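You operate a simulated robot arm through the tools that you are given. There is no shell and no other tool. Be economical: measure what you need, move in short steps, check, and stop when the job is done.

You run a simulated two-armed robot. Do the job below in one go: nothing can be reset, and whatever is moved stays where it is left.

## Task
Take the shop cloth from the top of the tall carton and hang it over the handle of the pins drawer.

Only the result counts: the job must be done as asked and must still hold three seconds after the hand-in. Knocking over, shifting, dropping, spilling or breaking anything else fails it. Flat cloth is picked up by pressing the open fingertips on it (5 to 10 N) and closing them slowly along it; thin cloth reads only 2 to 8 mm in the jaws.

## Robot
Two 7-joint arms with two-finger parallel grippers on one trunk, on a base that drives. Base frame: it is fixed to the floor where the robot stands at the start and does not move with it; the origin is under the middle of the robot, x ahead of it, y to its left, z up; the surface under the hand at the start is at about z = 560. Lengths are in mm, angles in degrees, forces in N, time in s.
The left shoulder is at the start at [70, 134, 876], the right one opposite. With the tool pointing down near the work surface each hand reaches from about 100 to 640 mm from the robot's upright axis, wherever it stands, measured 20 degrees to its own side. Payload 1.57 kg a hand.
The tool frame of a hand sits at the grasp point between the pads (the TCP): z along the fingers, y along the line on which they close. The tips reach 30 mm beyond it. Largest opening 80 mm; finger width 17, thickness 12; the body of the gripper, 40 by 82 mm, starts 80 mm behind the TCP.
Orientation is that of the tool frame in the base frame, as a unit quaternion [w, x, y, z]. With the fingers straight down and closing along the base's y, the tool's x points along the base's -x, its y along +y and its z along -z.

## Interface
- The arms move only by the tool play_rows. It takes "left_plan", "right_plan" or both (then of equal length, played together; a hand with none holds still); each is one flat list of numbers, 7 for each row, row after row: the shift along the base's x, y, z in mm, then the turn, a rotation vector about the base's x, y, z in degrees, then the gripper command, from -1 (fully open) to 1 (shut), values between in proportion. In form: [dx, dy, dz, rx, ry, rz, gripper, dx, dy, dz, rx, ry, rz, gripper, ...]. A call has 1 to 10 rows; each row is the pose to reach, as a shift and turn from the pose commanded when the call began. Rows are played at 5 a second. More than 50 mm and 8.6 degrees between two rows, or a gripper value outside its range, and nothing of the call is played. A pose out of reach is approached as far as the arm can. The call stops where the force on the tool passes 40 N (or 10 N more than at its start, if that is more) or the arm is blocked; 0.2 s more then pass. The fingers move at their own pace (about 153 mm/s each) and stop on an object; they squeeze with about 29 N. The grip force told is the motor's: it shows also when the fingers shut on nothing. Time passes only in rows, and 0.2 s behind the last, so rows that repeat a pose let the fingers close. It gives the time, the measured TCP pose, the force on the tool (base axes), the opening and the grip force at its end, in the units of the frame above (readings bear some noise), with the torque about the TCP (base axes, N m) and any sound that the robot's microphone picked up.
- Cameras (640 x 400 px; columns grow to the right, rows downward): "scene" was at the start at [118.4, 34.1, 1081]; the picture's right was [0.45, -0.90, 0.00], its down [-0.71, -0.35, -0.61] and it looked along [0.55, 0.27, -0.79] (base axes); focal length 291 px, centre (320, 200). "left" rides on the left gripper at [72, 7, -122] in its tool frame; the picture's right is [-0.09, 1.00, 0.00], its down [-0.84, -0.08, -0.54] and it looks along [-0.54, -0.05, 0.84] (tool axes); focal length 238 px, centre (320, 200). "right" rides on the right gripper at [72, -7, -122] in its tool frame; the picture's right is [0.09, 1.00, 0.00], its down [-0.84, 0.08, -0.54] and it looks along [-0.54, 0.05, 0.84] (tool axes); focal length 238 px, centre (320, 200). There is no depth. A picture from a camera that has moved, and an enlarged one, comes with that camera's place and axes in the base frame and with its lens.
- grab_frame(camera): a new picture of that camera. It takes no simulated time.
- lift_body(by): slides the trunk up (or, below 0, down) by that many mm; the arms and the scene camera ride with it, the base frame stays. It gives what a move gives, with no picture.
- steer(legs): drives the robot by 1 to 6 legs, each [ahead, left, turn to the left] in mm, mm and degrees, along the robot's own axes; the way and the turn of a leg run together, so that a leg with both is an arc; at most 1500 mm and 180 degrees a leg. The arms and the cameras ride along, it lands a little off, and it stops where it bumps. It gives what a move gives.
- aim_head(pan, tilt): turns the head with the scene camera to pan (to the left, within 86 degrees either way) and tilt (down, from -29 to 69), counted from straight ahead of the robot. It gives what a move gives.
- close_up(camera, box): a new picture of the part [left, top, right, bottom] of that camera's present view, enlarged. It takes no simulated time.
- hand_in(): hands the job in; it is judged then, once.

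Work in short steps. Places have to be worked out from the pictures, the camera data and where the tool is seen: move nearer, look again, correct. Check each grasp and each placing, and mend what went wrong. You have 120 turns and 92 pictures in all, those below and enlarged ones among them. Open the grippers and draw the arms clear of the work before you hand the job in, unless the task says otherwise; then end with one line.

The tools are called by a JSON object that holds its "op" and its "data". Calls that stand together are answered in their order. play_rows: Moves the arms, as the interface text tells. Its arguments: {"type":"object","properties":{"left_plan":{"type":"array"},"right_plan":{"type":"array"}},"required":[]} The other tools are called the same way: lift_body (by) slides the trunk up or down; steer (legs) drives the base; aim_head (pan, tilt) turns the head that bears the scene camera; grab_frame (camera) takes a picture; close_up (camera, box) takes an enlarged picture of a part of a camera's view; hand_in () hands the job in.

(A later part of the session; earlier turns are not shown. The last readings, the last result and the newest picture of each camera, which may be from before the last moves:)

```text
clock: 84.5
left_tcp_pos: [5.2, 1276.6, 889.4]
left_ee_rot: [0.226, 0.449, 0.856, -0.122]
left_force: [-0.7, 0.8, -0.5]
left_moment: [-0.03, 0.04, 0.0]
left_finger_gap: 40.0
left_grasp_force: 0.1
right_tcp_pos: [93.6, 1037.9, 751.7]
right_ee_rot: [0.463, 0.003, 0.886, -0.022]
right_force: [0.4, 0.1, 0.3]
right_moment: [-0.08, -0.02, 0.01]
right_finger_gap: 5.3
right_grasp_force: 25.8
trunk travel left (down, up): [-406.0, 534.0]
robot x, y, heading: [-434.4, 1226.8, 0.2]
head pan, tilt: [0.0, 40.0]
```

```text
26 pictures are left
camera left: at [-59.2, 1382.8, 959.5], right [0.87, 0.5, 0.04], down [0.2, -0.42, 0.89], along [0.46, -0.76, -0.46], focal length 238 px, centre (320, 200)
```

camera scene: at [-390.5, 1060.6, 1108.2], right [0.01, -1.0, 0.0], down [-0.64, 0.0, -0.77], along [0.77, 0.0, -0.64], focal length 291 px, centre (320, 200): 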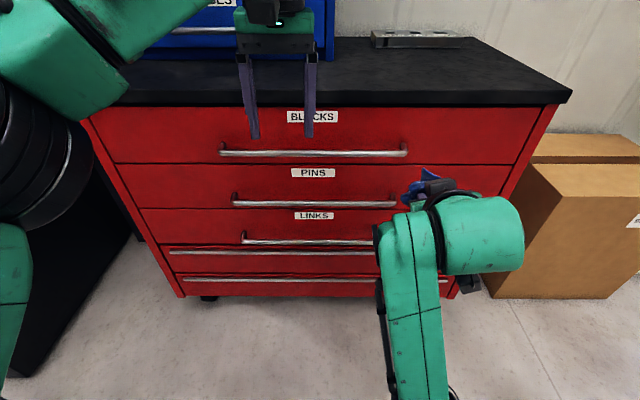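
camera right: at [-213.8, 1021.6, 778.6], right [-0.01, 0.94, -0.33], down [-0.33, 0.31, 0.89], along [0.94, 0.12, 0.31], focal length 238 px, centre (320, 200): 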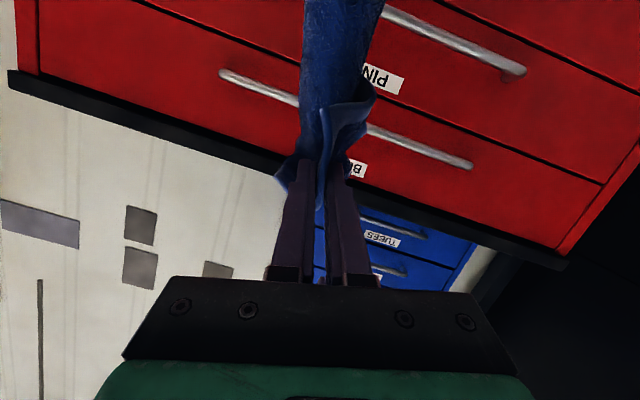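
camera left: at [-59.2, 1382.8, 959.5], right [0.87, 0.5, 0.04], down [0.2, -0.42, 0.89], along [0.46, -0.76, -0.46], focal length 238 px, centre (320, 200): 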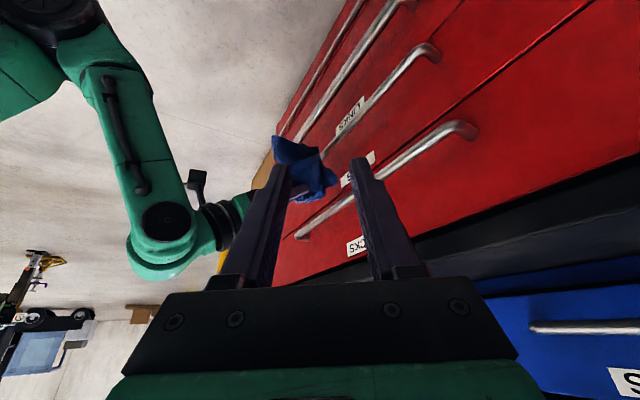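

{"op": "close_up", "data": {"camera": "left", "box": [230, 100, 390, 250]}}

```text
2.67 times, centred on (310, 175) of left
camera zoom: at [-59.2, 1382.8, 959.5], right [0.87, 0.5, 0.04], down [0.2, -0.42, 0.89], along [0.46, -0.76, -0.46], focal length 636 px, centre (347, 267)
```

zoom: 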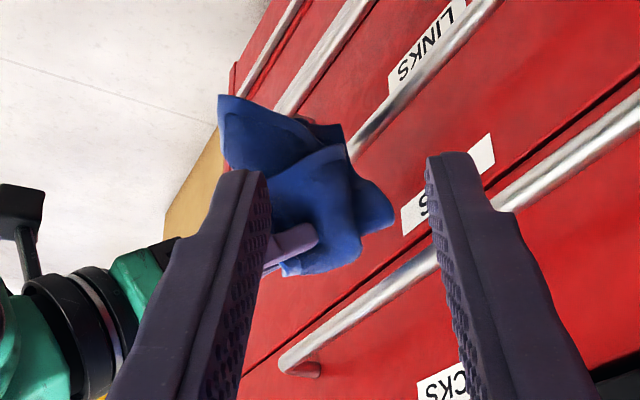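

The flap end is already above the gap behind the PINS bar (≈(195,1035,693)). I lower it mostly straight into the gap, then move slightly forward.

{"op": "play_rows", "data": {"right_plan": [4, 0, -15, 0, 0, 0, 1, 8, 0, -30, 0, 0, 0, 1, 12, 0, -42, 0, 0, 0, 1, 20, 0, -50, 0, 0, 0, 1, 30, 0, -58, 0, 0, 0, 1]}}

{"op": "close_up", "data": {"camera": "left", "box": [230, 60, 390, 220]}}

```text
clock: 85.8
left_tcp_pos: [4.0, 1277.4, 891.8]
left_ee_rot: [0.225, 0.45, 0.856, -0.12]
left_force: [-0.2, -0.2, -1.0]
left_moment: [-0.01, -0.03, -0.01]
left_finger_gap: 39.9
left_grasp_force: 0.0
right_tcp_pos: [122.9, 1038.4, 695.8]
right_ee_rot: [0.467, 0.002, 0.884, -0.023]
right_force: [-1.5, 0.1, 0.0]
right_moment: [-0.06, 0.0, 0.0]
right_finger_gap: 5.1
right_grasp_force: 25.9
trunk travel left (down, up): [-406.0, 534.0]
robot x, y, heading: [-436.1, 1225.9, 0.3]
head pan, tilt: [0.0, 40.0]
```

```text
2.50 times, centred on (310, 140) of left
camera zoom: at [-59.9, 1382.7, 959.8], right [0.87, 0.5, 0.04], down [0.2, -0.42, 0.89], along [0.46, -0.76, -0.46], focal length 596 px, centre (345, 350)
```

zoom: 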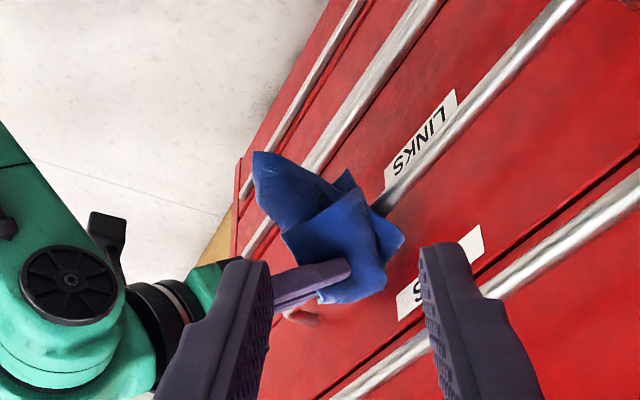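

The bar now meets the cloth fold: flap behind, long tail in front. I press on forward and down.

{"op": "play_rows", "data": {"right_plan": [8, 0, -6, 0, 0, 0, 1, 16, 0, -12, 0, 0, 0, 1, 24, 0, -18, 0, 0, 0, 1]}}

{"op": "close_up", "data": {"camera": "left", "box": [240, 60, 380, 200]}}

```text
clock: 86.5
left_tcp_pos: [2.9, 1277.8, 889.9]
left_ee_rot: [0.226, 0.449, 0.856, -0.121]
left_force: [1.1, -0.3, 0.3]
left_moment: [0.0, -0.02, 0.0]
left_finger_gap: 40.1
left_grasp_force: 0.1
right_tcp_pos: [146.9, 1038.3, 675.1]
right_ee_rot: [0.464, 0.002, 0.885, -0.02]
right_force: [0.2, 0.2, -1.0]
right_moment: [-0.07, 0.0, 0.04]
right_finger_gap: 5.2
right_grasp_force: 25.5
trunk travel left (down, up): [-406.0, 534.0]
robot x, y, heading: [-436.0, 1223.7, 0.2]
head pan, tilt: [0.0, 40.0]
```

```text
2.86 times, centred on (310, 130) of left
camera zoom: at [-60.0, 1382.8, 959.9], right [0.87, 0.5, 0.04], down [0.2, -0.42, 0.89], along [0.46, -0.76, -0.46], focal length 681 px, centre (349, 400)
```

zoom: 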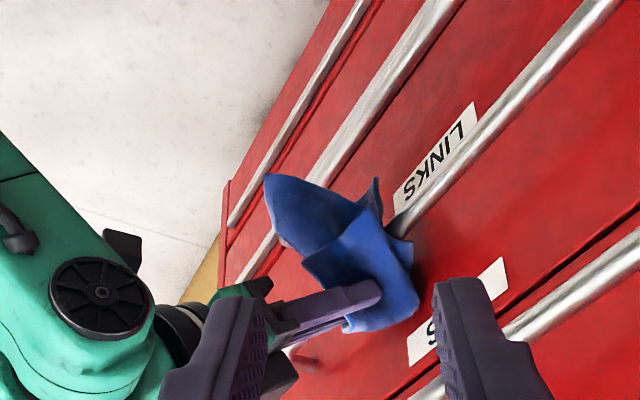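

The flap is behind but still above bar level against the face. I steepen the right fingers 20° while pushing the tips into the gap to press the flap down behind the bar.

{"op": "play_rows", "data": {"right_plan": [5, 0, -2, 0, 5, 0, 1, 10, 0, -6, 0, 10, 0, 1, 14, 0, -12, 0, 15, 0, 1, 18, 0, -18, 0, 20, 0, 1]}}

{"op": "close_up", "data": {"camera": "left", "box": [240, 60, 380, 200]}}

```text
clock: 87.5
left_tcp_pos: [0.1, 1278.9, 893.3]
left_ee_rot: [0.227, 0.45, 0.855, -0.121]
left_force: [-0.2, 0.0, 0.9]
left_moment: [-0.03, -0.01, 0.05]
left_finger_gap: 39.7
left_grasp_force: 0.0
right_tcp_pos: [164.0, 1038.7, 664.5]
right_ee_rot: [0.308, -0.001, 0.951, -0.022]
right_force: [-2.6, 0.1, 18.0]
right_moment: [-0.02, -0.12, 0.02]
right_finger_gap: 5.3
right_grasp_force: 25.5
trunk travel left (down, up): [-406.0, 534.0]
robot x, y, heading: [-438.9, 1226.3, 0.3]
head pan, tilt: [0.0, 40.0]
```

```text
2.86 times, centred on (310, 130) of left
camera zoom: at [-63.2, 1383.5, 961.4], right [0.87, 0.5, 0.04], down [0.19, -0.42, 0.89], along [0.46, -0.76, -0.46], focal length 681 px, centre (349, 400)
```

zoom: 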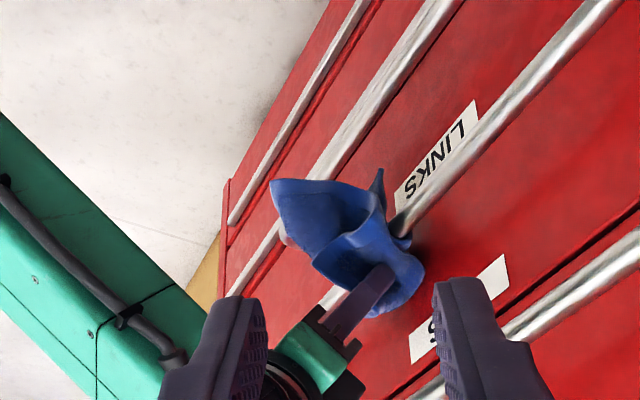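

Contact with the bar at 18 N. I move 8 mm further in and then down to press the flap deeper.

{"op": "play_rows", "data": {"right_plan": [4, 0, 3, 0, 0, 0, 1, 10, 0, 2, 0, 0, 0, 1, 12, 0, -5, 0, 0, 0, 1, 12, 0, -10, 0, 4, 0, 1]}}

{"op": "close_up", "data": {"camera": "left", "box": [260, 70, 360, 190]}}

```text
clock: 88.5
left_tcp_pos: [1.4, 1278.6, 892.2]
left_ee_rot: [0.228, 0.45, 0.855, -0.121]
left_force: [0.2, -1.2, -0.1]
left_moment: [0.04, -0.02, -0.03]
left_finger_gap: 39.8
left_grasp_force: 0.1
right_tcp_pos: [176.2, 1038.5, 653.2]
right_ee_rot: [0.273, -0.002, 0.962, -0.022]
right_force: [2.1, 0.4, 22.2]
right_moment: [-0.05, -0.2, -0.02]
right_finger_gap: 5.5
right_grasp_force: 25.5
trunk travel left (down, up): [-406.0, 534.0]
robot x, y, heading: [-435.5, 1224.3, 0.2]
head pan, tilt: [0.0, 40.0]
```

```text
3.33 times, centred on (310, 130) of left
camera zoom: at [-63.2, 1383.9, 961.3], right [0.87, 0.5, 0.04], down [0.19, -0.42, 0.89], along [0.46, -0.76, -0.46], focal length 794 px, centre (353, 433)
```

zoom: 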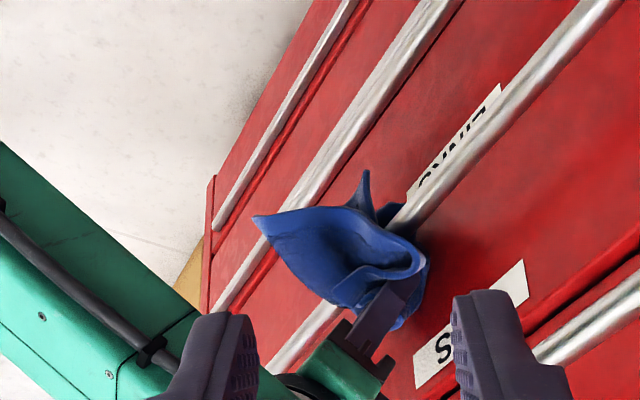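

The tips are now behind and below the bar top, cloth wrapped over the bar, some showing behind it below. I open the right gripper partially and look.

{"op": "play_rows", "data": {"right_plan": [0, 0, 3, 0, 0, 0, 0.8, 0, 0, 3, 0, 0, 0, 0.5, 0, 0, 3, 0, 0, 0, 0.3, 0, 0, 3, 0, 0, 0, 0.3]}}

{"op": "close_up", "data": {"camera": "left", "box": [260, 70, 360, 190]}}

```text
clock: 89.5
left_tcp_pos: [3.8, 1276.3, 891.9]
left_ee_rot: [0.227, 0.449, 0.856, -0.12]
left_force: [0.1, 0.6, -1.0]
left_moment: [0.01, 0.01, 0.0]
left_finger_gap: 40.2
left_grasp_force: 0.1
right_tcp_pos: [176.7, 1038.1, 651.4]
right_ee_rot: [0.27, -0.001, 0.963, -0.022]
right_force: [-0.8, 0.3, 1.8]
right_moment: [0.04, -0.01, -0.05]
right_finger_gap: 26.3
right_grasp_force: 0.1
trunk travel left (down, up): [-406.0, 534.0]
robot x, y, heading: [-436.2, 1223.3, 0.1]
head pan, tilt: [0.0, 40.0]
```

```text
3.33 times, centred on (310, 130) of left
camera zoom: at [-60.2, 1382.7, 959.9], right [0.87, 0.5, 0.04], down [0.2, -0.42, 0.89], along [0.46, -0.76, -0.46], focal length 794 px, centre (353, 433)
```

zoom: 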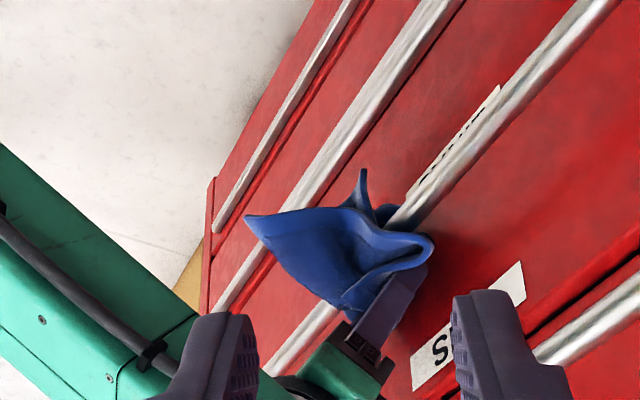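

The cloth stays with the fingers slightly open. I draw the fingers back out along their axis slowly.

{"op": "play_rows", "data": {"right_plan": [-4, 0, 8, 0, 0, 0, 0.3, -9, 0, 17, 0, 0, 0, 0.3, -14, 0, 26, 0, 0, 0, 0.3, -20, 0, 36, 0, 0, 0, 0.3, -30, 0, 50, 0, 0, 0, 0.3]}}

{"op": "close_up", "data": {"camera": "left", "box": [260, 70, 360, 190]}}

```text
clock: 90.8
left_tcp_pos: [3.2, 1277.5, 890.1]
left_ee_rot: [0.226, 0.45, 0.856, -0.121]
left_force: [0.3, 0.7, -1.1]
left_moment: [0.0, 0.0, -0.02]
left_finger_gap: 39.8
left_grasp_force: 0.0
right_tcp_pos: [146.6, 1038.1, 701.9]
right_ee_rot: [0.27, -0.002, 0.963, -0.022]
right_force: [-0.6, 0.7, -0.5]
right_moment: [0.0, 0.01, 0.0]
right_finger_gap: 28.2
right_grasp_force: 0.1
trunk travel left (down, up): [-406.0, 534.0]
robot x, y, heading: [-435.2, 1225.8, 0.1]
head pan, tilt: [0.0, 40.0]
```

```text
3.33 times, centred on (310, 130) of left
camera zoom: at [-60.3, 1382.8, 960.0], right [0.87, 0.5, 0.04], down [0.2, -0.42, 0.89], along [0.46, -0.76, -0.46], focal length 794 px, centre (353, 433)
```

zoom: 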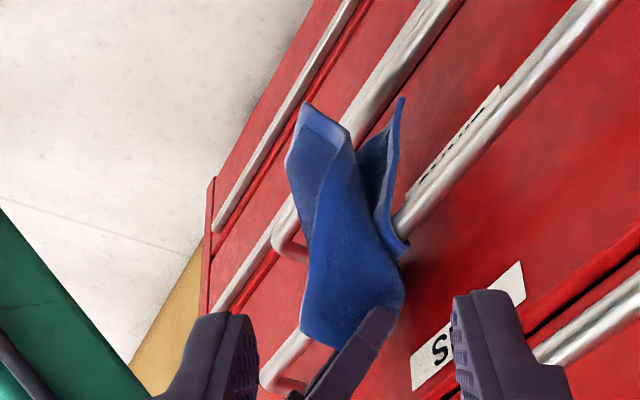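

The cloth now drapes over the bar on both sides. I withdraw the right hand straight back and check.

{"op": "play_rows", "data": {"right_plan": [-10, 0, 6, 0, 0, 0, 0.3, -25, 0, 12, 0, 0, 0, 0.3, -45, 0, 18, 0, 0, 0, 0.3, -70, 0, 20, 0, 0, 0, 0.3, -100, 0, 20, 0, 0, 0, 0.3]}}

{"op": "close_up", "data": {"camera": "left", "box": [260, 70, 360, 190]}}

{"op": "grab_frame", "data": {"camera": "right"}}

```text
clock: 92.2
left_tcp_pos: [5.4, 1277.2, 890.0]
left_ee_rot: [0.226, 0.45, 0.855, -0.121]
left_force: [0.4, 0.5, 0.1]
left_moment: [-0.01, 0.03, 0.02]
left_finger_gap: 40.0
left_grasp_force: 0.0
right_tcp_pos: [64.3, 998.7, 713.6]
right_ee_rot: [0.286, 0.02, 0.956, -0.065]
right_force: [0.1, 0.0, 0.4]
right_moment: [0.03, 0.01, 0.01]
right_finger_gap: 27.9
right_grasp_force: 0.0
right hand out of reach, approached as far as the arm can: row 4, 5
trunk travel left (down, up): [-406.0, 534.0]
robot x, y, heading: [-438.2, 1225.6, 0.1]
head pan, tilt: [0.0, 40.0]
stopped in row 5 (right hand): the arm was blocked; the commanded pose is now the measured one
```

```text
3.33 times, centred on (310, 130) of left
camera zoom: at [-59.9, 1382.5, 960.0], right [0.87, 0.5, 0.04], down [0.2, -0.42, 0.89], along [0.46, -0.76, -0.46], focal length 794 px, centre (353, 433)
```

zoom: 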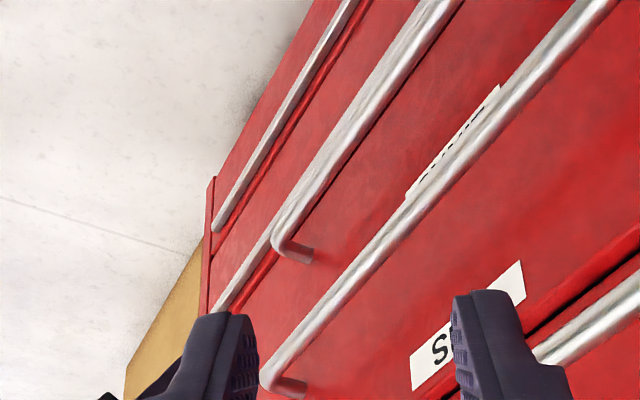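

```text
17 pictures are left
camera right: at [-62.9, 1009.1, 777.0], right [0.0, 0.99, -0.17], down [0.41, 0.15, 0.9], along [0.91, -0.07, -0.41], focal length 238 px, centre (320, 200)
```

right: 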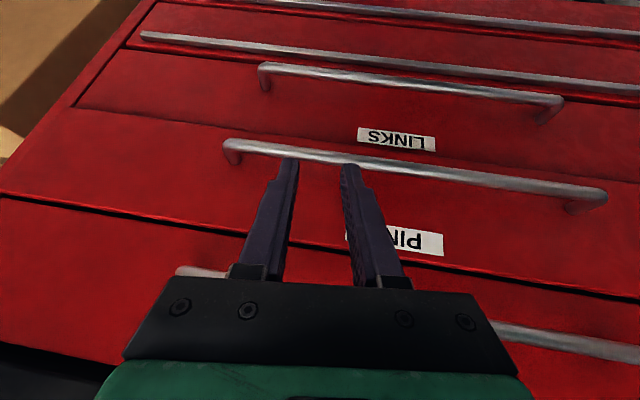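

The cloth slid off. I back away and look for it on the floor.

{"op": "steer", "data": {"legs": [[-250, 0, 0]]}}

{"op": "aim_head", "data": {"pan": -10, "tilt": 52}}

{"op": "grab_frame", "data": {"camera": "scene"}}

```text
clock: 94.0
left_tcp_pos: [-248.7, 1277.7, 890.7]
left_ee_rot: [0.226, 0.448, 0.856, -0.121]
left_force: [0.2, 0.6, -0.1]
left_moment: [0.0, 0.0, 0.05]
left_finger_gap: 40.1
left_grasp_force: 0.1
right_tcp_pos: [-187.4, 999.8, 713.3]
right_ee_rot: [0.285, 0.018, 0.956, -0.067]
right_force: [-0.4, 0.0, -0.2]
right_moment: [-0.03, -0.01, -0.01]
right_finger_gap: 28.3
right_grasp_force: 0.1
trunk travel left (down, up): [-406.0, 534.0]
robot x, y, heading: [-688.9, 1222.8, 0.1]
head pan, tilt: [0.0, 40.0]
```

```text
clock: 94.7
left_tcp_pos: [-248.3, 1277.0, 889.4]
left_ee_rot: [0.226, 0.448, 0.857, -0.12]
left_force: [0.8, -0.6, -0.5]
left_moment: [0.0, -0.01, 0.01]
left_finger_gap: 39.5
left_grasp_force: 0.0
right_tcp_pos: [-188.6, 999.0, 713.7]
right_ee_rot: [0.284, 0.018, 0.956, -0.067]
right_force: [-0.2, -0.1, -0.1]
right_moment: [0.02, -0.02, 0.03]
right_finger_gap: 28.0
right_grasp_force: 0.0
trunk travel left (down, up): [-406.0, 534.0]
robot x, y, heading: [-688.4, 1223.5, 0.2]
head pan, tilt: [-10.0, 52.0]
```

```text
16 pictures are left
camera scene: at [-561.3, 1211.3, 1037.4], right [-0.17, -0.99, 0.0], down [-0.78, 0.13, -0.62], along [0.61, -0.1, -0.79], focal length 291 px, centre (320, 200)
```

scene: 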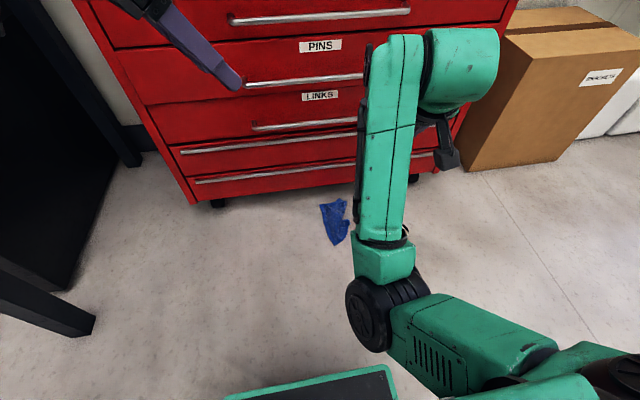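

The cloth lies on the floor near (111, 1038), fairly spread. I zoom to judge its lay.

{"op": "close_up", "data": {"camera": "scene", "box": [290, 180, 370, 260]}}

```text
5.00 times, centred on (330, 220) of scene
camera zoom: at [-561.3, 1211.3, 1037.4], right [-0.17, -0.99, 0.0], down [-0.78, 0.13, -0.62], along [0.61, -0.1, -0.79], focal length 1454 px, centre (270, 100)
```

zoom: 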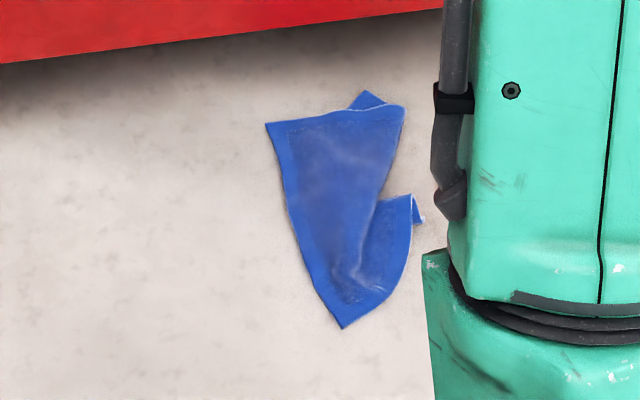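

The cloth is spread roughly from (0,1060) to (216,1023), mid ≈(118,1030). A mid pinch with the right hand, fingers pitched ~60°, gives two balanced halves and the right orientation for placing. I straighten the hand, drive up and lower the trunk.

{"op": "play_rows", "data": {"right_plan": [0, 15, 0, 3.4, 1.6, 2, -0.25, 0, 33, 0, 6.8, 3.2, 4, -0.25]}}

{"op": "steer", "data": {"legs": [[270, 0, 0]]}}

{"op": "lift_body", "data": {"by": -390}}

```text
clock: 95.5
left_tcp_pos: [-250.2, 1277.1, 890.3]
left_ee_rot: [0.227, 0.447, 0.857, -0.121]
left_force: [1.0, 0.8, 0.5]
left_moment: [-0.02, -0.01, -0.03]
left_finger_gap: 39.8
left_grasp_force: 0.2
right_tcp_pos: [-175.5, 1002.3, 700.5]
right_ee_rot: [0.26, 0.014, 0.965, -0.037]
right_force: [0.2, 0.4, 0.0]
right_moment: [0.01, 0.01, 0.02]
right_finger_gap: 49.8
right_grasp_force: 0.0
right hand out of reach, approached as far as the arm can: row 2
trunk travel left (down, up): [-406.0, 534.0]
robot x, y, heading: [-685.8, 1221.5, 0.6]
head pan, tilt: [-10.0, 52.0]
stopped in row 2 (right hand): the arm was blocked; the commanded pose is now the measured one
```

```text
clock: 97.4
left_tcp_pos: [24.2, 1279.5, 889.6]
left_ee_rot: [0.226, 0.449, 0.856, -0.121]
left_force: [-0.6, 0.3, -1.2]
left_moment: [0.0, 0.0, -0.03]
left_finger_gap: 40.0
left_grasp_force: 0.2
right_tcp_pos: [97.5, 1004.8, 700.8]
right_ee_rot: [0.259, 0.013, 0.965, -0.036]
right_force: [0.4, 0.2, -0.5]
right_moment: [0.02, 0.05, 0.01]
right_finger_gap: 50.2
right_grasp_force: 0.0
trunk travel left (down, up): [-406.0, 534.0]
robot x, y, heading: [-418.0, 1221.2, 0.5]
head pan, tilt: [-10.0, 52.0]
```

```text
clock: 101.2
left_tcp_pos: [15.1, 1284.0, 512.2]
left_ee_rot: [0.238, 0.448, 0.853, -0.121]
left_force: [0.3, 0.2, 0.8]
left_moment: [0.0, 0.01, 0.0]
left_finger_gap: 40.1
left_grasp_force: 0.0
right_tcp_pos: [95.5, 1007.5, 338.3]
right_ee_rot: [0.278, 0.011, 0.96, -0.042]
right_force: [-0.3, -0.7, 0.0]
right_moment: [-0.01, -0.01, 0.03]
right_finger_gap: 50.2
right_grasp_force: 0.0
trunk travel left (down, up): [-16.0, 924.0]
robot x, y, heading: [-414.0, 1227.0, 0.7]
head pan, tilt: [-10.0, 52.0]
```

Now I lower the right hand toward the cloth, stopping ~35 mm above it.

{"op": "play_rows", "data": {"right_plan": [2, 5, -40, 0, 0, 0, -0.25, 4, 10, -80, 0, 0, 0, -0.25, 6, 15, -120, 0, 0, 0, -0.25, 8, 20, -160, 0, 0, 0, -0.25, 8, 25, -200, 0, 0, 0, -0.25, 8, 25, -240, 0, 0, 0, -0.25, 8, 25, -265, 0, 0, 0, -0.25]}}

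{"op": "grab_frame", "data": {"camera": "right"}}

```text
clock: 101.8
left_tcp_pos: [20.1, 1282.8, 505.0]
left_ee_rot: [0.233, 0.448, 0.854, -0.123]
left_force: [-0.8, 0.0, 0.1]
left_moment: [0.01, -0.01, 0.0]
left_finger_gap: 40.2
left_grasp_force: 0.0
right_tcp_pos: [131.3, 1011.3, 362.3]
right_ee_rot: [0.37, 0.016, 0.928, -0.044]
right_force: [0.7, -0.3, -0.3]
right_moment: [-0.03, -0.03, 0.0]
right_finger_gap: 50.1
right_grasp_force: 0.2
trunk travel left (down, up): [-16.0, 924.0]
robot x, y, heading: [-415.9, 1219.3, 0.2]
head pan, tilt: [-10.0, 52.0]
stopped in row 2 (right hand): the arm was blocked; the commanded pose is now the measured one
```

```text
14 pictures are left
camera right: at [-5.7, 1017.4, 400.8], right [-0.01, 0.99, -0.13], down [0.24, 0.13, 0.96], along [0.97, -0.03, -0.24], focal length 238 px, centre (320, 200)
```

right: 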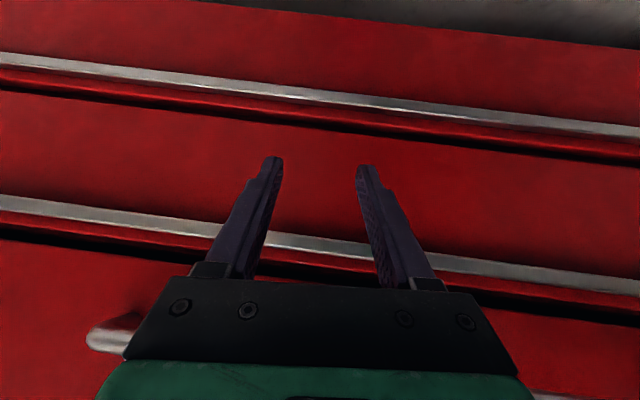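

The elbow is blocked low on the base. I raise the trunk 80 mm, back off 50 mm so the arm can stretch, and lower again.

{"op": "lift_body", "data": {"by": 80}}

{"op": "steer", "data": {"legs": [[-60, 0, 0]]}}

{"op": "play_rows", "data": {"right_plan": [0, 0, -40, 1, 3, 0.7, -0.25, 0, 3, -80, 2, 6, 1.4, -0.25, 0, 6, -120, 3, 9, 2.1, -0.25, 0, 9, -160, 4.4, 13.4, 3.1, -0.25, 5, 12, -200, 4.4, 13.4, 3.1, -0.25, 10, 15, -240, 4.4, 13.4, 3.1, -0.25, 15, 18, -280, 4.4, 13.4, 3.1, -0.25, 20, 20, -320, 4.4, 13.4, 3.1, -0.25]}}

```text
clock: 102.9
left_tcp_pos: [23.3, 1278.6, 580.4]
left_ee_rot: [0.225, 0.449, 0.857, -0.12]
left_force: [-0.8, -0.9, -0.5]
left_moment: [0.02, 0.0, -0.03]
left_finger_gap: 40.1
left_grasp_force: 0.1
right_tcp_pos: [130.6, 1008.1, 425.0]
right_ee_rot: [0.357, 0.019, 0.933, -0.04]
right_force: [-0.5, 0.6, 0.0]
right_moment: [-0.01, -0.02, -0.03]
right_finger_gap: 49.9
right_grasp_force: 0.0
trunk travel left (down, up): [-96.0, 844.0]
robot x, y, heading: [-416.6, 1224.2, 0.5]
head pan, tilt: [-10.0, 52.0]
```

```text
clock: 103.9
left_tcp_pos: [-36.7, 1279.6, 580.4]
left_ee_rot: [0.227, 0.449, 0.856, -0.121]
left_force: [-0.7, 0.0, 0.8]
left_moment: [-0.03, -0.02, -0.02]
left_finger_gap: 40.0
left_grasp_force: 0.0
right_tcp_pos: [69.8, 1008.1, 425.7]
right_ee_rot: [0.358, 0.019, 0.933, -0.039]
right_force: [0.6, 0.2, 0.7]
right_moment: [0.0, 0.0, -0.04]
right_finger_gap: 49.8
right_grasp_force: 0.1
trunk travel left (down, up): [-96.0, 844.0]
robot x, y, heading: [-476.0, 1226.1, 0.3]
head pan, tilt: [-10.0, 52.0]
```

```text
clock: 105.7
left_tcp_pos: [-37.4, 1278.8, 580.6]
left_ee_rot: [0.227, 0.449, 0.856, -0.121]
left_force: [-0.8, 0.5, 1.1]
left_moment: [0.02, -0.02, 0.0]
left_finger_gap: 40.1
left_grasp_force: 0.1
right_tcp_pos: [86.2, 1031.3, 105.1]
right_ee_rot: [0.246, 0.002, 0.969, 0.005]
right_force: [0.9, -0.3, 0.4]
right_moment: [0.02, 0.01, -0.02]
right_finger_gap: 50.0
right_grasp_force: 0.0
trunk travel left (down, up): [-96.0, 844.0]
robot x, y, heading: [-473.7, 1224.1, 0.2]
head pan, tilt: [-10.0, 52.0]
```

Free now: TCP (86,1031,105). I look through the right camera to aim.

{"op": "grab_frame", "data": {"camera": "right"}}

```text
13 pictures are left
camera right: at [-34.6, 1024.4, 178.3], right [-0.08, 1.0, -0.03], down [0.48, 0.07, 0.88], along [0.88, 0.05, -0.48], focal length 238 px, centre (320, 200)
```

right: 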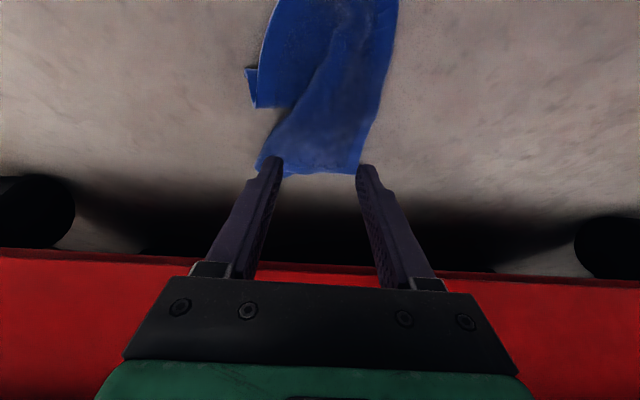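

The cloth is as judged: far edge x≈216, middle ≈(112,1033). I move the tips over it and go down to ~10 mm above.

{"op": "play_rows", "data": {"right_plan": [6, 1, -30, 0, 0, 0, -0.25, 12, 3, -60, 0, 0, 0, -0.25, 12, 3, -66, 0, 0, 0, -0.25]}}

{"op": "play_rows", "data": {"right_plan": [0, 0, -4, 0, 0, 0, -0.25, 0, 0, -7, 0, 0, 0, -0.25, 0, 0, -9, 0, 0, 0, -0.25]}}

```text
clock: 106.5
left_tcp_pos: [-36.8, 1278.8, 580.5]
left_ee_rot: [0.227, 0.448, 0.856, -0.121]
left_force: [-0.6, 0.1, -0.6]
left_moment: [0.0, -0.03, -0.02]
left_finger_gap: 40.2
left_grasp_force: 0.1
right_tcp_pos: [100.4, 1031.4, 41.1]
right_ee_rot: [0.246, 0.003, 0.969, 0.004]
right_force: [0.3, -0.3, 0.2]
right_moment: [-0.01, -0.02, 0.01]
right_finger_gap: 49.9
right_grasp_force: 0.1
trunk travel left (down, up): [-96.0, 844.0]
robot x, y, heading: [-475.8, 1224.1, 0.3]
head pan, tilt: [-10.0, 52.0]
```

```text
clock: 107.3
left_tcp_pos: [-38.0, 1279.5, 581.7]
left_ee_rot: [0.229, 0.448, 0.856, -0.12]
left_force: [-0.4, -0.1, -0.2]
left_moment: [0.05, -0.02, -0.01]
left_finger_gap: 39.9
left_grasp_force: 0.1
right_tcp_pos: [104.8, 1031.0, 33.3]
right_ee_rot: [0.249, 0.003, 0.969, 0.003]
right_force: [-9.0, 1.5, 17.9]
right_moment: [-0.37, 0.14, -0.2]
right_finger_gap: 49.6
right_grasp_force: 0.1
trunk travel left (down, up): [-96.0, 844.0]
robot x, y, heading: [-477.1, 1223.7, 0.5]
head pan, tilt: [-10.0, 52.0]
```

Contact (18 N); I ease by 2 mm and close slowly.

{"op": "play_rows", "data": {"right_plan": [-2, 0, 2, 0, 0, 0, -0.25, -2, 0, 2, 0, 0, 0, -0.05, -2, 0, 2, 0, 0, 0, 0.15, -2, 0, 2, 0, 0, 0, 0.35, -2, 0, 2, 0, 0, 0, 0.55, -2, 0, 2, 0, 0, 0, 0.75, -2, 0, 2, 0, 0, 0, 0.95, -2, 0, 2, 0, 0, 0, 1, -2, 0, 2, 0, 0, 0, 1]}}

{"op": "play_rows", "data": {"right_plan": [-3, 0, 30, 0, 0, 0, 1, -8, 0, 70, 0, 0, 0, 1, -15, 0, 110, 0, 0, 0, 1, -25, 0, 150, 0, 0, 0, 1, -30, 0, 190, 0, 0, 0, 1]}}

{"op": "grab_frame", "data": {"camera": "right"}}

```text
clock: 109.3
left_tcp_pos: [-38.0, 1279.0, 580.8]
left_ee_rot: [0.227, 0.448, 0.856, -0.121]
left_force: [-1.1, 0.0, 0.5]
left_moment: [0.02, -0.01, -0.01]
left_finger_gap: 40.1
left_grasp_force: 0.2
right_tcp_pos: [100.1, 1032.1, 32.9]
right_ee_rot: [0.248, 0.003, 0.969, 0.004]
right_force: [-0.8, 1.9, 5.8]
right_moment: [0.13, -0.01, 0.01]
right_finger_gap: 12.0
right_grasp_force: 28.8
trunk travel left (down, up): [-96.0, 844.0]
robot x, y, heading: [-473.4, 1221.9, 0.2]
head pan, tilt: [-10.0, 52.0]
```

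```text
clock: 110.5
left_tcp_pos: [-37.1, 1278.7, 581.3]
left_ee_rot: [0.227, 0.449, 0.856, -0.121]
left_force: [1.1, -0.3, 0.5]
left_moment: [-0.04, 0.01, 0.01]
left_finger_gap: 40.2
left_grasp_force: 0.1
right_tcp_pos: [69.1, 1031.0, 220.8]
right_ee_rot: [0.245, 0.003, 0.969, 0.004]
right_force: [0.3, -0.3, 0.9]
right_moment: [0.0, -0.01, -0.02]
right_finger_gap: 12.1
right_grasp_force: 29.0
trunk travel left (down, up): [-96.0, 844.0]
robot x, y, heading: [-471.4, 1223.9, 0.6]
head pan, tilt: [-10.0, 52.0]
```

```text
12 pictures are left
camera right: at [-52.2, 1024.5, 293.5], right [-0.08, 1.0, -0.03], down [0.48, 0.07, 0.88], along [0.88, 0.05, -0.48], focal length 238 px, centre (320, 200)
```

right: 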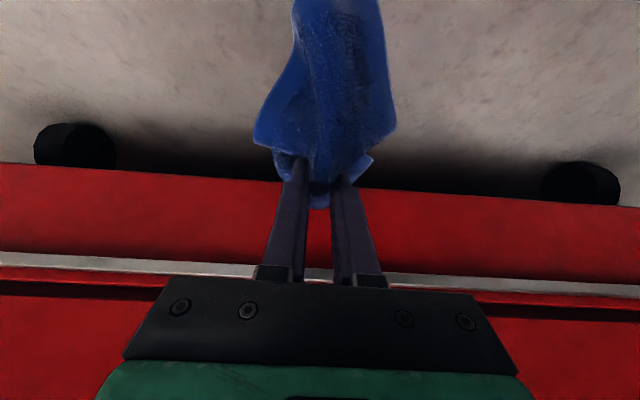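

Held (12 mm, several layers). I back off 130 mm to clear the bars, raise the trunk and arm, and pitch to 35°.

{"op": "steer", "data": {"legs": [[-130, 0, 0]]}}

{"op": "lift_body", "data": {"by": 310}}

{"op": "play_rows", "data": {"right_plan": [0, 0, 40, 0, 0, 0, 1, 0, 0, 80, 0, -3, 0, 1, 0, 0, 120, 0, -7, 0, 1, 0, 0, 160, 0, -12, 0, 1, 0, 0, 200, 0, -17, 0, 1, 0, 0, 230, 0, -22, 0, 1, 0, 0, 250, 0, -26, 0, 1]}}

{"op": "close_up", "data": {"camera": "left", "box": [160, 60, 360, 240]}}

```text
clock: 111.8
left_tcp_pos: [-166.0, 1277.7, 581.2]
left_ee_rot: [0.227, 0.446, 0.857, -0.12]
left_force: [0.0, 0.1, 0.5]
left_moment: [-0.01, 0.0, -0.02]
left_finger_gap: 40.0
left_grasp_force: 0.1
right_tcp_pos: [-57.2, 1030.5, 220.6]
right_ee_rot: [0.246, 0.002, 0.969, 0.004]
right_force: [0.3, -0.4, 0.6]
right_moment: [0.03, 0.03, -0.03]
right_finger_gap: 11.8
right_grasp_force: 29.0
trunk travel left (down, up): [-96.0, 844.0]
robot x, y, heading: [-606.3, 1224.9, 0.4]
head pan, tilt: [-10.0, 52.0]
```

```text
clock: 114.8
left_tcp_pos: [-165.2, 1279.0, 890.5]
left_ee_rot: [0.229, 0.446, 0.857, -0.12]
left_force: [-0.1, -0.2, 0.4]
left_moment: [0.02, 0.0, 0.01]
left_finger_gap: 40.1
left_grasp_force: 0.1
right_tcp_pos: [-58.2, 1031.2, 527.9]
right_ee_rot: [0.245, 0.001, 0.969, 0.005]
right_force: [1.2, -1.0, -0.1]
right_moment: [0.04, 0.01, -0.01]
right_finger_gap: 11.8
right_grasp_force: 29.0
trunk travel left (down, up): [-406.0, 534.0]
robot x, y, heading: [-604.1, 1225.5, 0.6]
head pan, tilt: [-10.0, 52.0]
```

```text
clock: 116.5
left_tcp_pos: [-164.9, 1278.9, 890.5]
left_ee_rot: [0.228, 0.446, 0.857, -0.12]
left_force: [-1.1, 0.3, 0.4]
left_moment: [-0.02, -0.02, -0.01]
left_finger_gap: 40.1
left_grasp_force: 0.1
right_tcp_pos: [-56.4, 1031.3, 780.0]
right_ee_rot: [0.458, 0.001, 0.889, 0.004]
right_force: [0.3, 0.0, -0.1]
right_moment: [0.03, 0.02, 0.01]
right_finger_gap: 11.7
right_grasp_force: 28.8
trunk travel left (down, up): [-406.0, 534.0]
robot x, y, heading: [-601.6, 1221.4, 0.5]
head pan, tilt: [-10.0, 52.0]
```

```text
2.22 times, centred on (260, 150) of left
camera zoom: at [-230.3, 1384.1, 960.0], right [0.86, 0.5, 0.04], down [0.2, -0.42, 0.89], along [0.46, -0.76, -0.46], focal length 530 px, centre (453, 311)
```

zoom: 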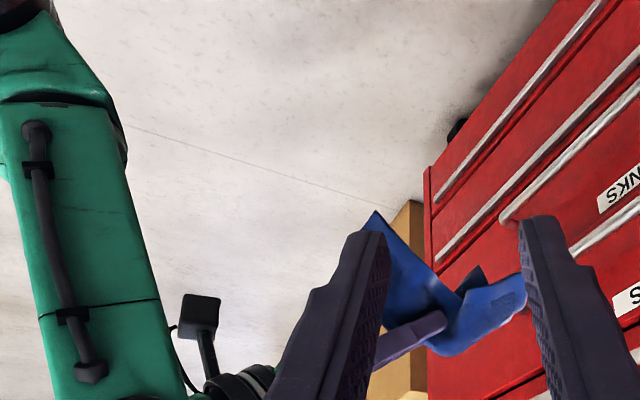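

Now a balanced drape: flap ~100 mm forward/65 down, rear half ~100 below. I set the height and drive so the flap hovers over the gap.

{"op": "play_rows", "data": {"right_plan": [0, 0, -14, 0, 0, 0, 1, 0, 0, -26, 0, 0, 0, 1]}}

{"op": "steer", "data": {"legs": [[130, 0, 0]]}}

{"op": "close_up", "data": {"camera": "left", "box": [210, 80, 390, 220]}}

```text
clock: 117.0
left_tcp_pos: [-166.6, 1278.7, 890.5]
left_ee_rot: [0.227, 0.447, 0.857, -0.121]
left_force: [-0.3, 0.5, 0.0]
left_moment: [-0.02, 0.01, -0.01]
left_finger_gap: 40.1
left_grasp_force: 0.1
right_tcp_pos: [-57.4, 1032.2, 752.8]
right_ee_rot: [0.458, 0.001, 0.889, 0.005]
right_force: [-0.2, 0.3, -1.1]
right_moment: [0.02, 0.05, 0.01]
right_finger_gap: 11.5
right_grasp_force: 29.6
trunk travel left (down, up): [-406.0, 534.0]
robot x, y, heading: [-605.9, 1221.1, 0.5]
head pan, tilt: [-10.0, 52.0]
```

```text
clock: 118.3
left_tcp_pos: [-35.9, 1279.2, 890.3]
left_ee_rot: [0.227, 0.446, 0.857, -0.121]
left_force: [1.8, -0.6, 0.6]
left_moment: [0.02, 0.03, -0.06]
left_finger_gap: 40.1
left_grasp_force: 0.0
right_tcp_pos: [71.9, 1032.2, 752.7]
right_ee_rot: [0.458, 0.001, 0.889, 0.005]
right_force: [1.2, -0.5, -0.5]
right_moment: [0.04, 0.04, -0.01]
right_finger_gap: 11.7
right_grasp_force: 28.9
trunk travel left (down, up): [-406.0, 534.0]
robot x, y, heading: [-475.5, 1220.0, 0.6]
head pan, tilt: [-10.0, 52.0]
```

```text
2.86 times, centred on (300, 150) of left
camera zoom: at [-99.2, 1385.0, 959.5], right [0.86, 0.5, 0.04], down [0.2, -0.42, 0.89], along [0.46, -0.76, -0.46], focal length 681 px, centre (377, 343)
```

zoom: 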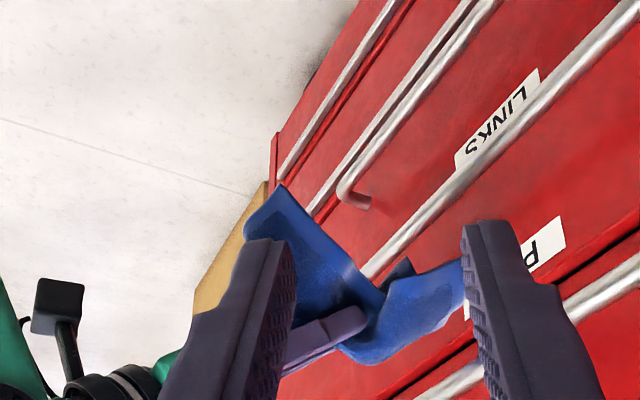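

The bar lies right in the notch between the two halves. I move forward and down so the notch seats on the bar.

{"op": "play_rows", "data": {"right_plan": [6, 0, -12, 0, 0, 0, 1, 12, 0, -26, 0, 0, 0, 1, 20, 0, -40, 0, 0, 0, 1, 30, 0, -54, 0, 0, 0, 1, 42, 0, -64, 0, 0, 0, 1, 56, 0, -71, 0, 0, 0, 1, 70, 0, -76, 0, 0, 0, 1]}}

{"op": "close_up", "data": {"camera": "left", "box": [230, 70, 390, 200]}}

```text
clock: 119.9
left_tcp_pos: [-36.1, 1279.8, 889.6]
left_ee_rot: [0.227, 0.447, 0.857, -0.121]
left_force: [0.2, -0.5, 0.1]
left_moment: [-0.01, 0.0, 0.01]
left_finger_gap: 40.0
left_grasp_force: 0.0
right_tcp_pos: [141.3, 1032.9, 677.3]
right_ee_rot: [0.458, 0.0, 0.889, 0.005]
right_force: [0.0, 0.6, -0.5]
right_moment: [0.03, 0.04, 0.0]
right_finger_gap: 11.5
right_grasp_force: 28.0
trunk travel left (down, up): [-406.0, 534.0]
robot x, y, heading: [-472.2, 1228.7, 0.6]
head pan, tilt: [-10.0, 52.0]
```

```text
3.08 times, centred on (310, 135) of left
camera zoom: at [-99.9, 1385.0, 959.9], right [0.86, 0.5, 0.04], down [0.2, -0.42, 0.89], along [0.46, -0.76, -0.46], focal length 733 px, centre (351, 400)
```

zoom: 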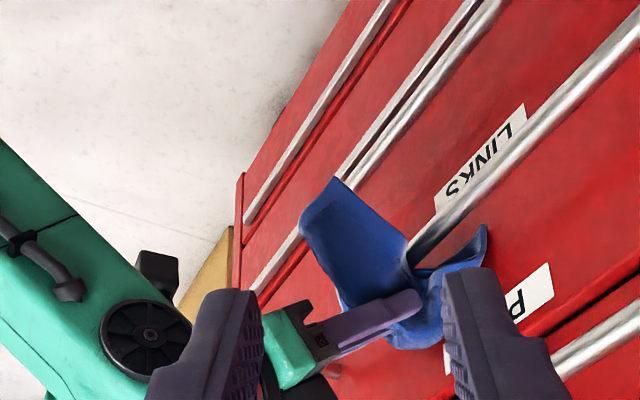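

Flap behind the bar, rear half in front. Now I steepen and press the grip point down behind the bar, as before.

{"op": "play_rows", "data": {"right_plan": [6, 0, 0, 0, 5, 0, 1, 12, 0, -1, 0, 10, 0, 1, 19, 0, -3, 0, 15, 0, 1, 27, 0, -6, 0, 20, 0, 1, 32, 0, -12, 0, 23, 0, 1, 34, 0, -20, 0, 24, 0, 1]}}

{"op": "close_up", "data": {"camera": "left", "box": [250, 70, 390, 200]}}

```text
clock: 121.3
left_tcp_pos: [-39.0, 1280.4, 892.7]
left_ee_rot: [0.229, 0.448, 0.856, -0.12]
left_force: [0.5, -0.2, 0.6]
left_moment: [-0.01, 0.0, 0.03]
left_finger_gap: 40.1
left_grasp_force: 0.0
right_tcp_pos: [174.5, 1032.2, 660.7]
right_ee_rot: [0.267, 0.002, 0.964, 0.003]
right_force: [-9.4, -0.6, 12.2]
right_moment: [-0.01, 0.04, -0.01]
right_finger_gap: 12.0
right_grasp_force: 29.3
trunk travel left (down, up): [-406.0, 534.0]
robot x, y, heading: [-472.1, 1226.5, 0.3]
head pan, tilt: [-10.0, 52.0]
```

```text
3.08 times, centred on (320, 135) of left
camera zoom: at [-103.6, 1385.4, 961.6], right [0.86, 0.5, 0.05], down [0.2, -0.42, 0.89], along [0.46, -0.76, -0.46], focal length 733 px, centre (320, 400)
```

zoom: 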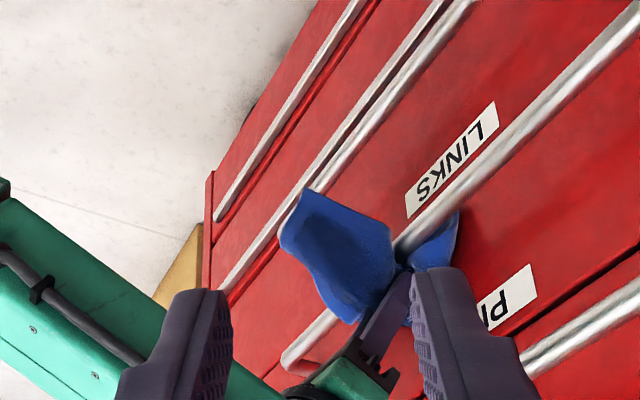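

Well seated; the flap is behind the bar. I open slowly and hold still, then look.

{"op": "play_rows", "data": {"right_plan": [0, 0, 0, 0, 0, 0, 0.7, 0, 0, 0, 0, 0, 0, 0.5, 0, 0, 0, 0, 0, 0, 0.3, 0, 0, 0, 0, 0, 0, 0.1, 0, 0, 0, 0, 0, 0, 0.1, 0, 0, 0, 0, 0, 0, 0.1, 0, 0, 0, 0, 0, 0, 0.1]}}

{"op": "close_up", "data": {"camera": "left", "box": [250, 70, 390, 200]}}

```text
clock: 122.9
left_tcp_pos: [-37.0, 1280.5, 890.8]
left_ee_rot: [0.227, 0.448, 0.856, -0.121]
left_force: [0.5, 0.5, 1.0]
left_moment: [0.0, -0.01, 0.01]
left_finger_gap: 40.2
left_grasp_force: 0.0
right_tcp_pos: [173.9, 1033.1, 657.3]
right_ee_rot: [0.264, 0.002, 0.964, 0.003]
right_force: [3.2, 1.4, 11.5]
right_moment: [0.01, -0.19, 0.03]
right_finger_gap: 32.9
right_grasp_force: 0.0
trunk travel left (down, up): [-406.0, 534.0]
robot x, y, heading: [-476.6, 1228.4, 0.3]
head pan, tilt: [-10.0, 52.0]
```

```text
3.08 times, centred on (320, 135) of left
camera zoom: at [-101.6, 1386.0, 960.5], right [0.86, 0.5, 0.04], down [0.2, -0.42, 0.89], along [0.46, -0.76, -0.46], focal length 733 px, centre (320, 400)
```

zoom: 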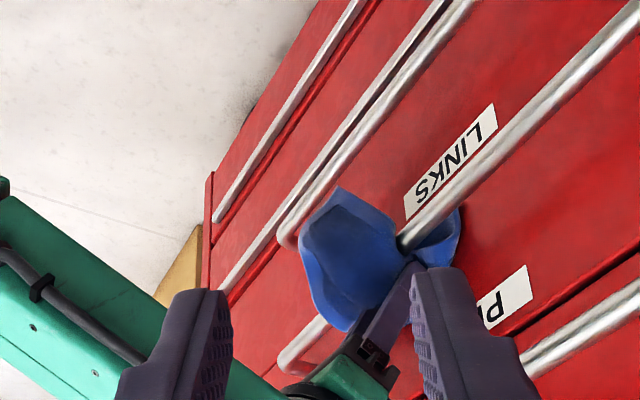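

The cloth straddles the bar. I retract the fingers 25 mm along their axis, slowly, and check.

{"op": "play_rows", "data": {"right_plan": [-3, 0, 5, 0, 0, 0, 0.1, -6, 0, 10, 0, 0, 0, 0.1, -9, 0, 15, 0, 0, 0, 0.1, -12, 0, 21, 0, 0, 0, 0.1, -12, 0, 21, 0, 0, 0, 0.1]}}

{"op": "close_up", "data": {"camera": "left", "box": [250, 70, 390, 200]}}

```text
clock: 124.1
left_tcp_pos: [-35.7, 1279.8, 890.6]
left_ee_rot: [0.226, 0.447, 0.857, -0.12]
left_force: [0.6, 0.7, -0.9]
left_moment: [-0.01, 0.01, -0.03]
left_finger_gap: 40.4
left_grasp_force: 0.1
right_tcp_pos: [164.7, 1031.7, 679.2]
right_ee_rot: [0.263, 0.003, 0.965, 0.004]
right_force: [-0.3, -0.5, 0.3]
right_moment: [-0.02, 0.0, 0.03]
right_finger_gap: 36.2
right_grasp_force: 0.1
trunk travel left (down, up): [-406.0, 534.0]
robot x, y, heading: [-468.9, 1226.7, 0.5]
head pan, tilt: [-10.0, 52.0]
```

```text
3.08 times, centred on (320, 135) of left
camera zoom: at [-100.1, 1385.0, 959.9], right [0.86, 0.5, 0.04], down [0.2, -0.42, 0.89], along [0.46, -0.76, -0.46], focal length 733 px, centre (320, 400)
```

zoom: 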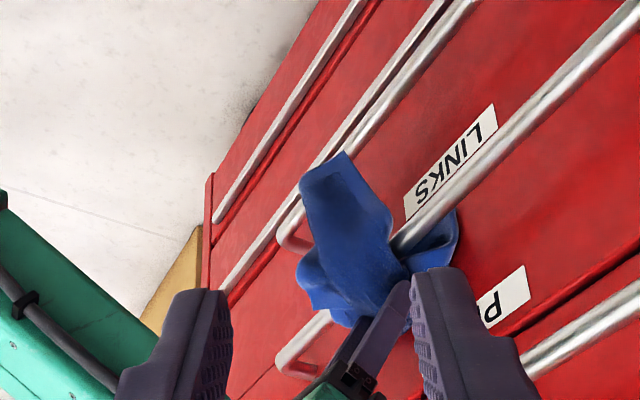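

The front half sags more than I like. I re-close on the ridge where it is and press it further down behind the bar (feeding cloth to the back).

{"op": "play_rows", "data": {"right_plan": [0, 0, 0, 0, 0, 0, 0.6, 0, 0, 0, 0, 0, 0, 1, 0, 0, 0, 0, 0, 0, 1, 6, 0, -3, 0, 2, 0, 1, 12, 0, -10, 0, 4, 0, 1, 14, 0, -20, 0, 6, 0, 1, 14, 0, -30, 0, 7, 0, 1, 14, 0, -36, 0, 8, 0, 1]}}

{"op": "close_up", "data": {"camera": "left", "box": [250, 70, 390, 200]}}

```text
clock: 125.5
left_tcp_pos: [-42.1, 1279.2, 894.3]
left_ee_rot: [0.231, 0.447, 0.856, -0.12]
left_force: [-0.2, 0.0, -0.2]
left_moment: [0.03, -0.01, 0.01]
left_finger_gap: 39.9
left_grasp_force: 0.1
right_tcp_pos: [169.4, 1030.6, 670.5]
right_ee_rot: [0.226, 0.002, 0.974, 0.002]
right_force: [-31.7, 1.3, 4.0]
right_moment: [-0.14, -2.88, 0.27]
right_finger_gap: 8.4
right_grasp_force: 27.3
trunk travel left (down, up): [-406.0, 534.0]
robot x, y, heading: [-474.9, 1223.4, 0.5]
head pan, tilt: [-10.0, 52.0]
stopped in row 6 (right hand): the force on the tool passed its limit at 43 N (the readings are from after the stop); the commanded pose is now the measured one
```

```text
3.08 times, centred on (320, 135) of left
camera zoom: at [-107.2, 1385.0, 962.6], right [0.86, 0.5, 0.05], down [0.19, -0.42, 0.89], along [0.47, -0.76, -0.46], focal length 733 px, centre (320, 400)
```

zoom: 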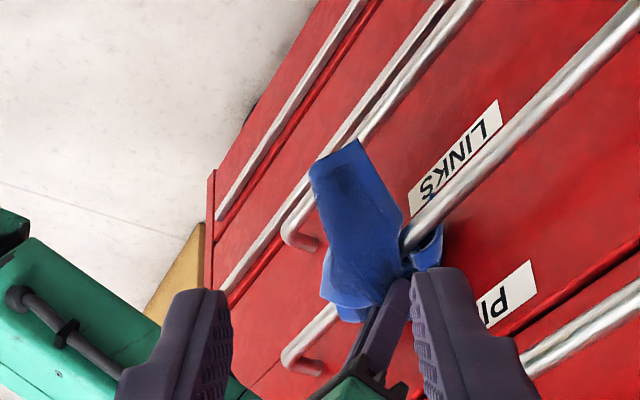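

Force from the wrist against the upper bar; I ease the pitch back 6° and then press down to the former depth.

{"op": "play_rows", "data": {"right_plan": [-2, 0, 0, 0, -3, 0, 1, 0, 0, -1, 0, -6, 0, 1, 4, 0, -6, 0, -6, 0, 1, 6, 0, -12, 0, -6, 0, 1, 6, 0, -17, 0, -6, 0, 1]}}

```text
clock: 126.7
left_tcp_pos: [-39.3, 1280.6, 893.1]
left_ee_rot: [0.227, 0.449, 0.856, -0.121]
left_force: [0.3, -0.3, 0.6]
left_moment: [0.0, -0.01, -0.02]
left_finger_gap: 39.8
left_grasp_force: 0.0
right_tcp_pos: [180.5, 1031.5, 653.8]
right_ee_rot: [0.278, 0.001, 0.961, 0.003]
right_force: [1.6, -1.4, 21.4]
right_moment: [0.02, -0.2, -0.05]
right_finger_gap: 8.8
right_grasp_force: 27.2
trunk travel left (down, up): [-406.0, 534.0]
robot x, y, heading: [-476.0, 1222.5, 0.7]
head pan, tilt: [-10.0, 52.0]
```

Pressed down at 21 N, tips at z≈628 behind the bar. One more feed cycle: open, retract 22 mm, close, press down again.

{"op": "play_rows", "data": {"right_plan": [0, 0, 0, 0, 0, 0, 0.5, 0, 0, 0, 0, 0, 0, 0.2, -5, 0, 9, 0, 0, 0, 0.2, -11, 0, 19, 0, 0, 0, 0.2, -11, 0, 19, 0, 0, 0, 0.6, -11, 0, 19, 0, 0, 0, 1, -11, 0, 19, 0, 0, 0, 1, -6, 0, 10, 0, 0, 0, 1, 0, 0, 2, 0, 0, 0, 1, 0, 0, 0, 0, 0, 0, 1]}}

{"op": "close_up", "data": {"camera": "left", "box": [250, 70, 390, 200]}}

```text
clock: 128.9
left_tcp_pos: [-37.2, 1279.0, 891.7]
left_ee_rot: [0.228, 0.447, 0.856, -0.121]
left_force: [0.1, -0.2, 0.8]
left_moment: [-0.02, 0.01, -0.01]
left_finger_gap: 40.2
left_grasp_force: 0.1
right_tcp_pos: [179.8, 1032.3, 650.8]
right_ee_rot: [0.275, 0.001, 0.962, 0.003]
right_force: [0.2, 0.7, 9.7]
right_moment: [0.02, -0.01, -0.02]
right_finger_gap: 7.5
right_grasp_force: 26.8
trunk travel left (down, up): [-406.0, 534.0]
robot x, y, heading: [-476.2, 1225.2, 0.5]
head pan, tilt: [-10.0, 52.0]
```

```text
3.08 times, centred on (320, 135) of left
camera zoom: at [-102.3, 1385.1, 960.7], right [0.86, 0.5, 0.04], down [0.2, -0.42, 0.89], along [0.46, -0.76, -0.46], focal length 733 px, centre (320, 400)
```

zoom: 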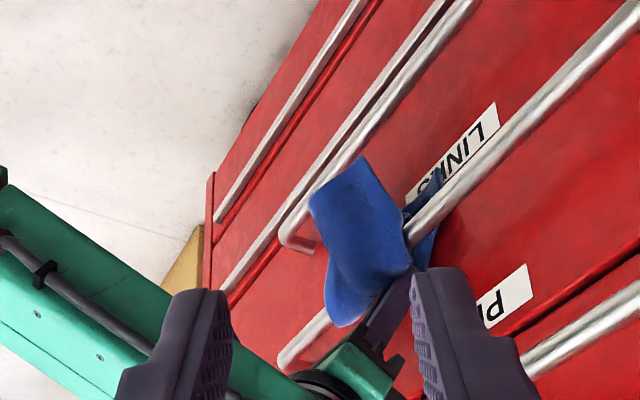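

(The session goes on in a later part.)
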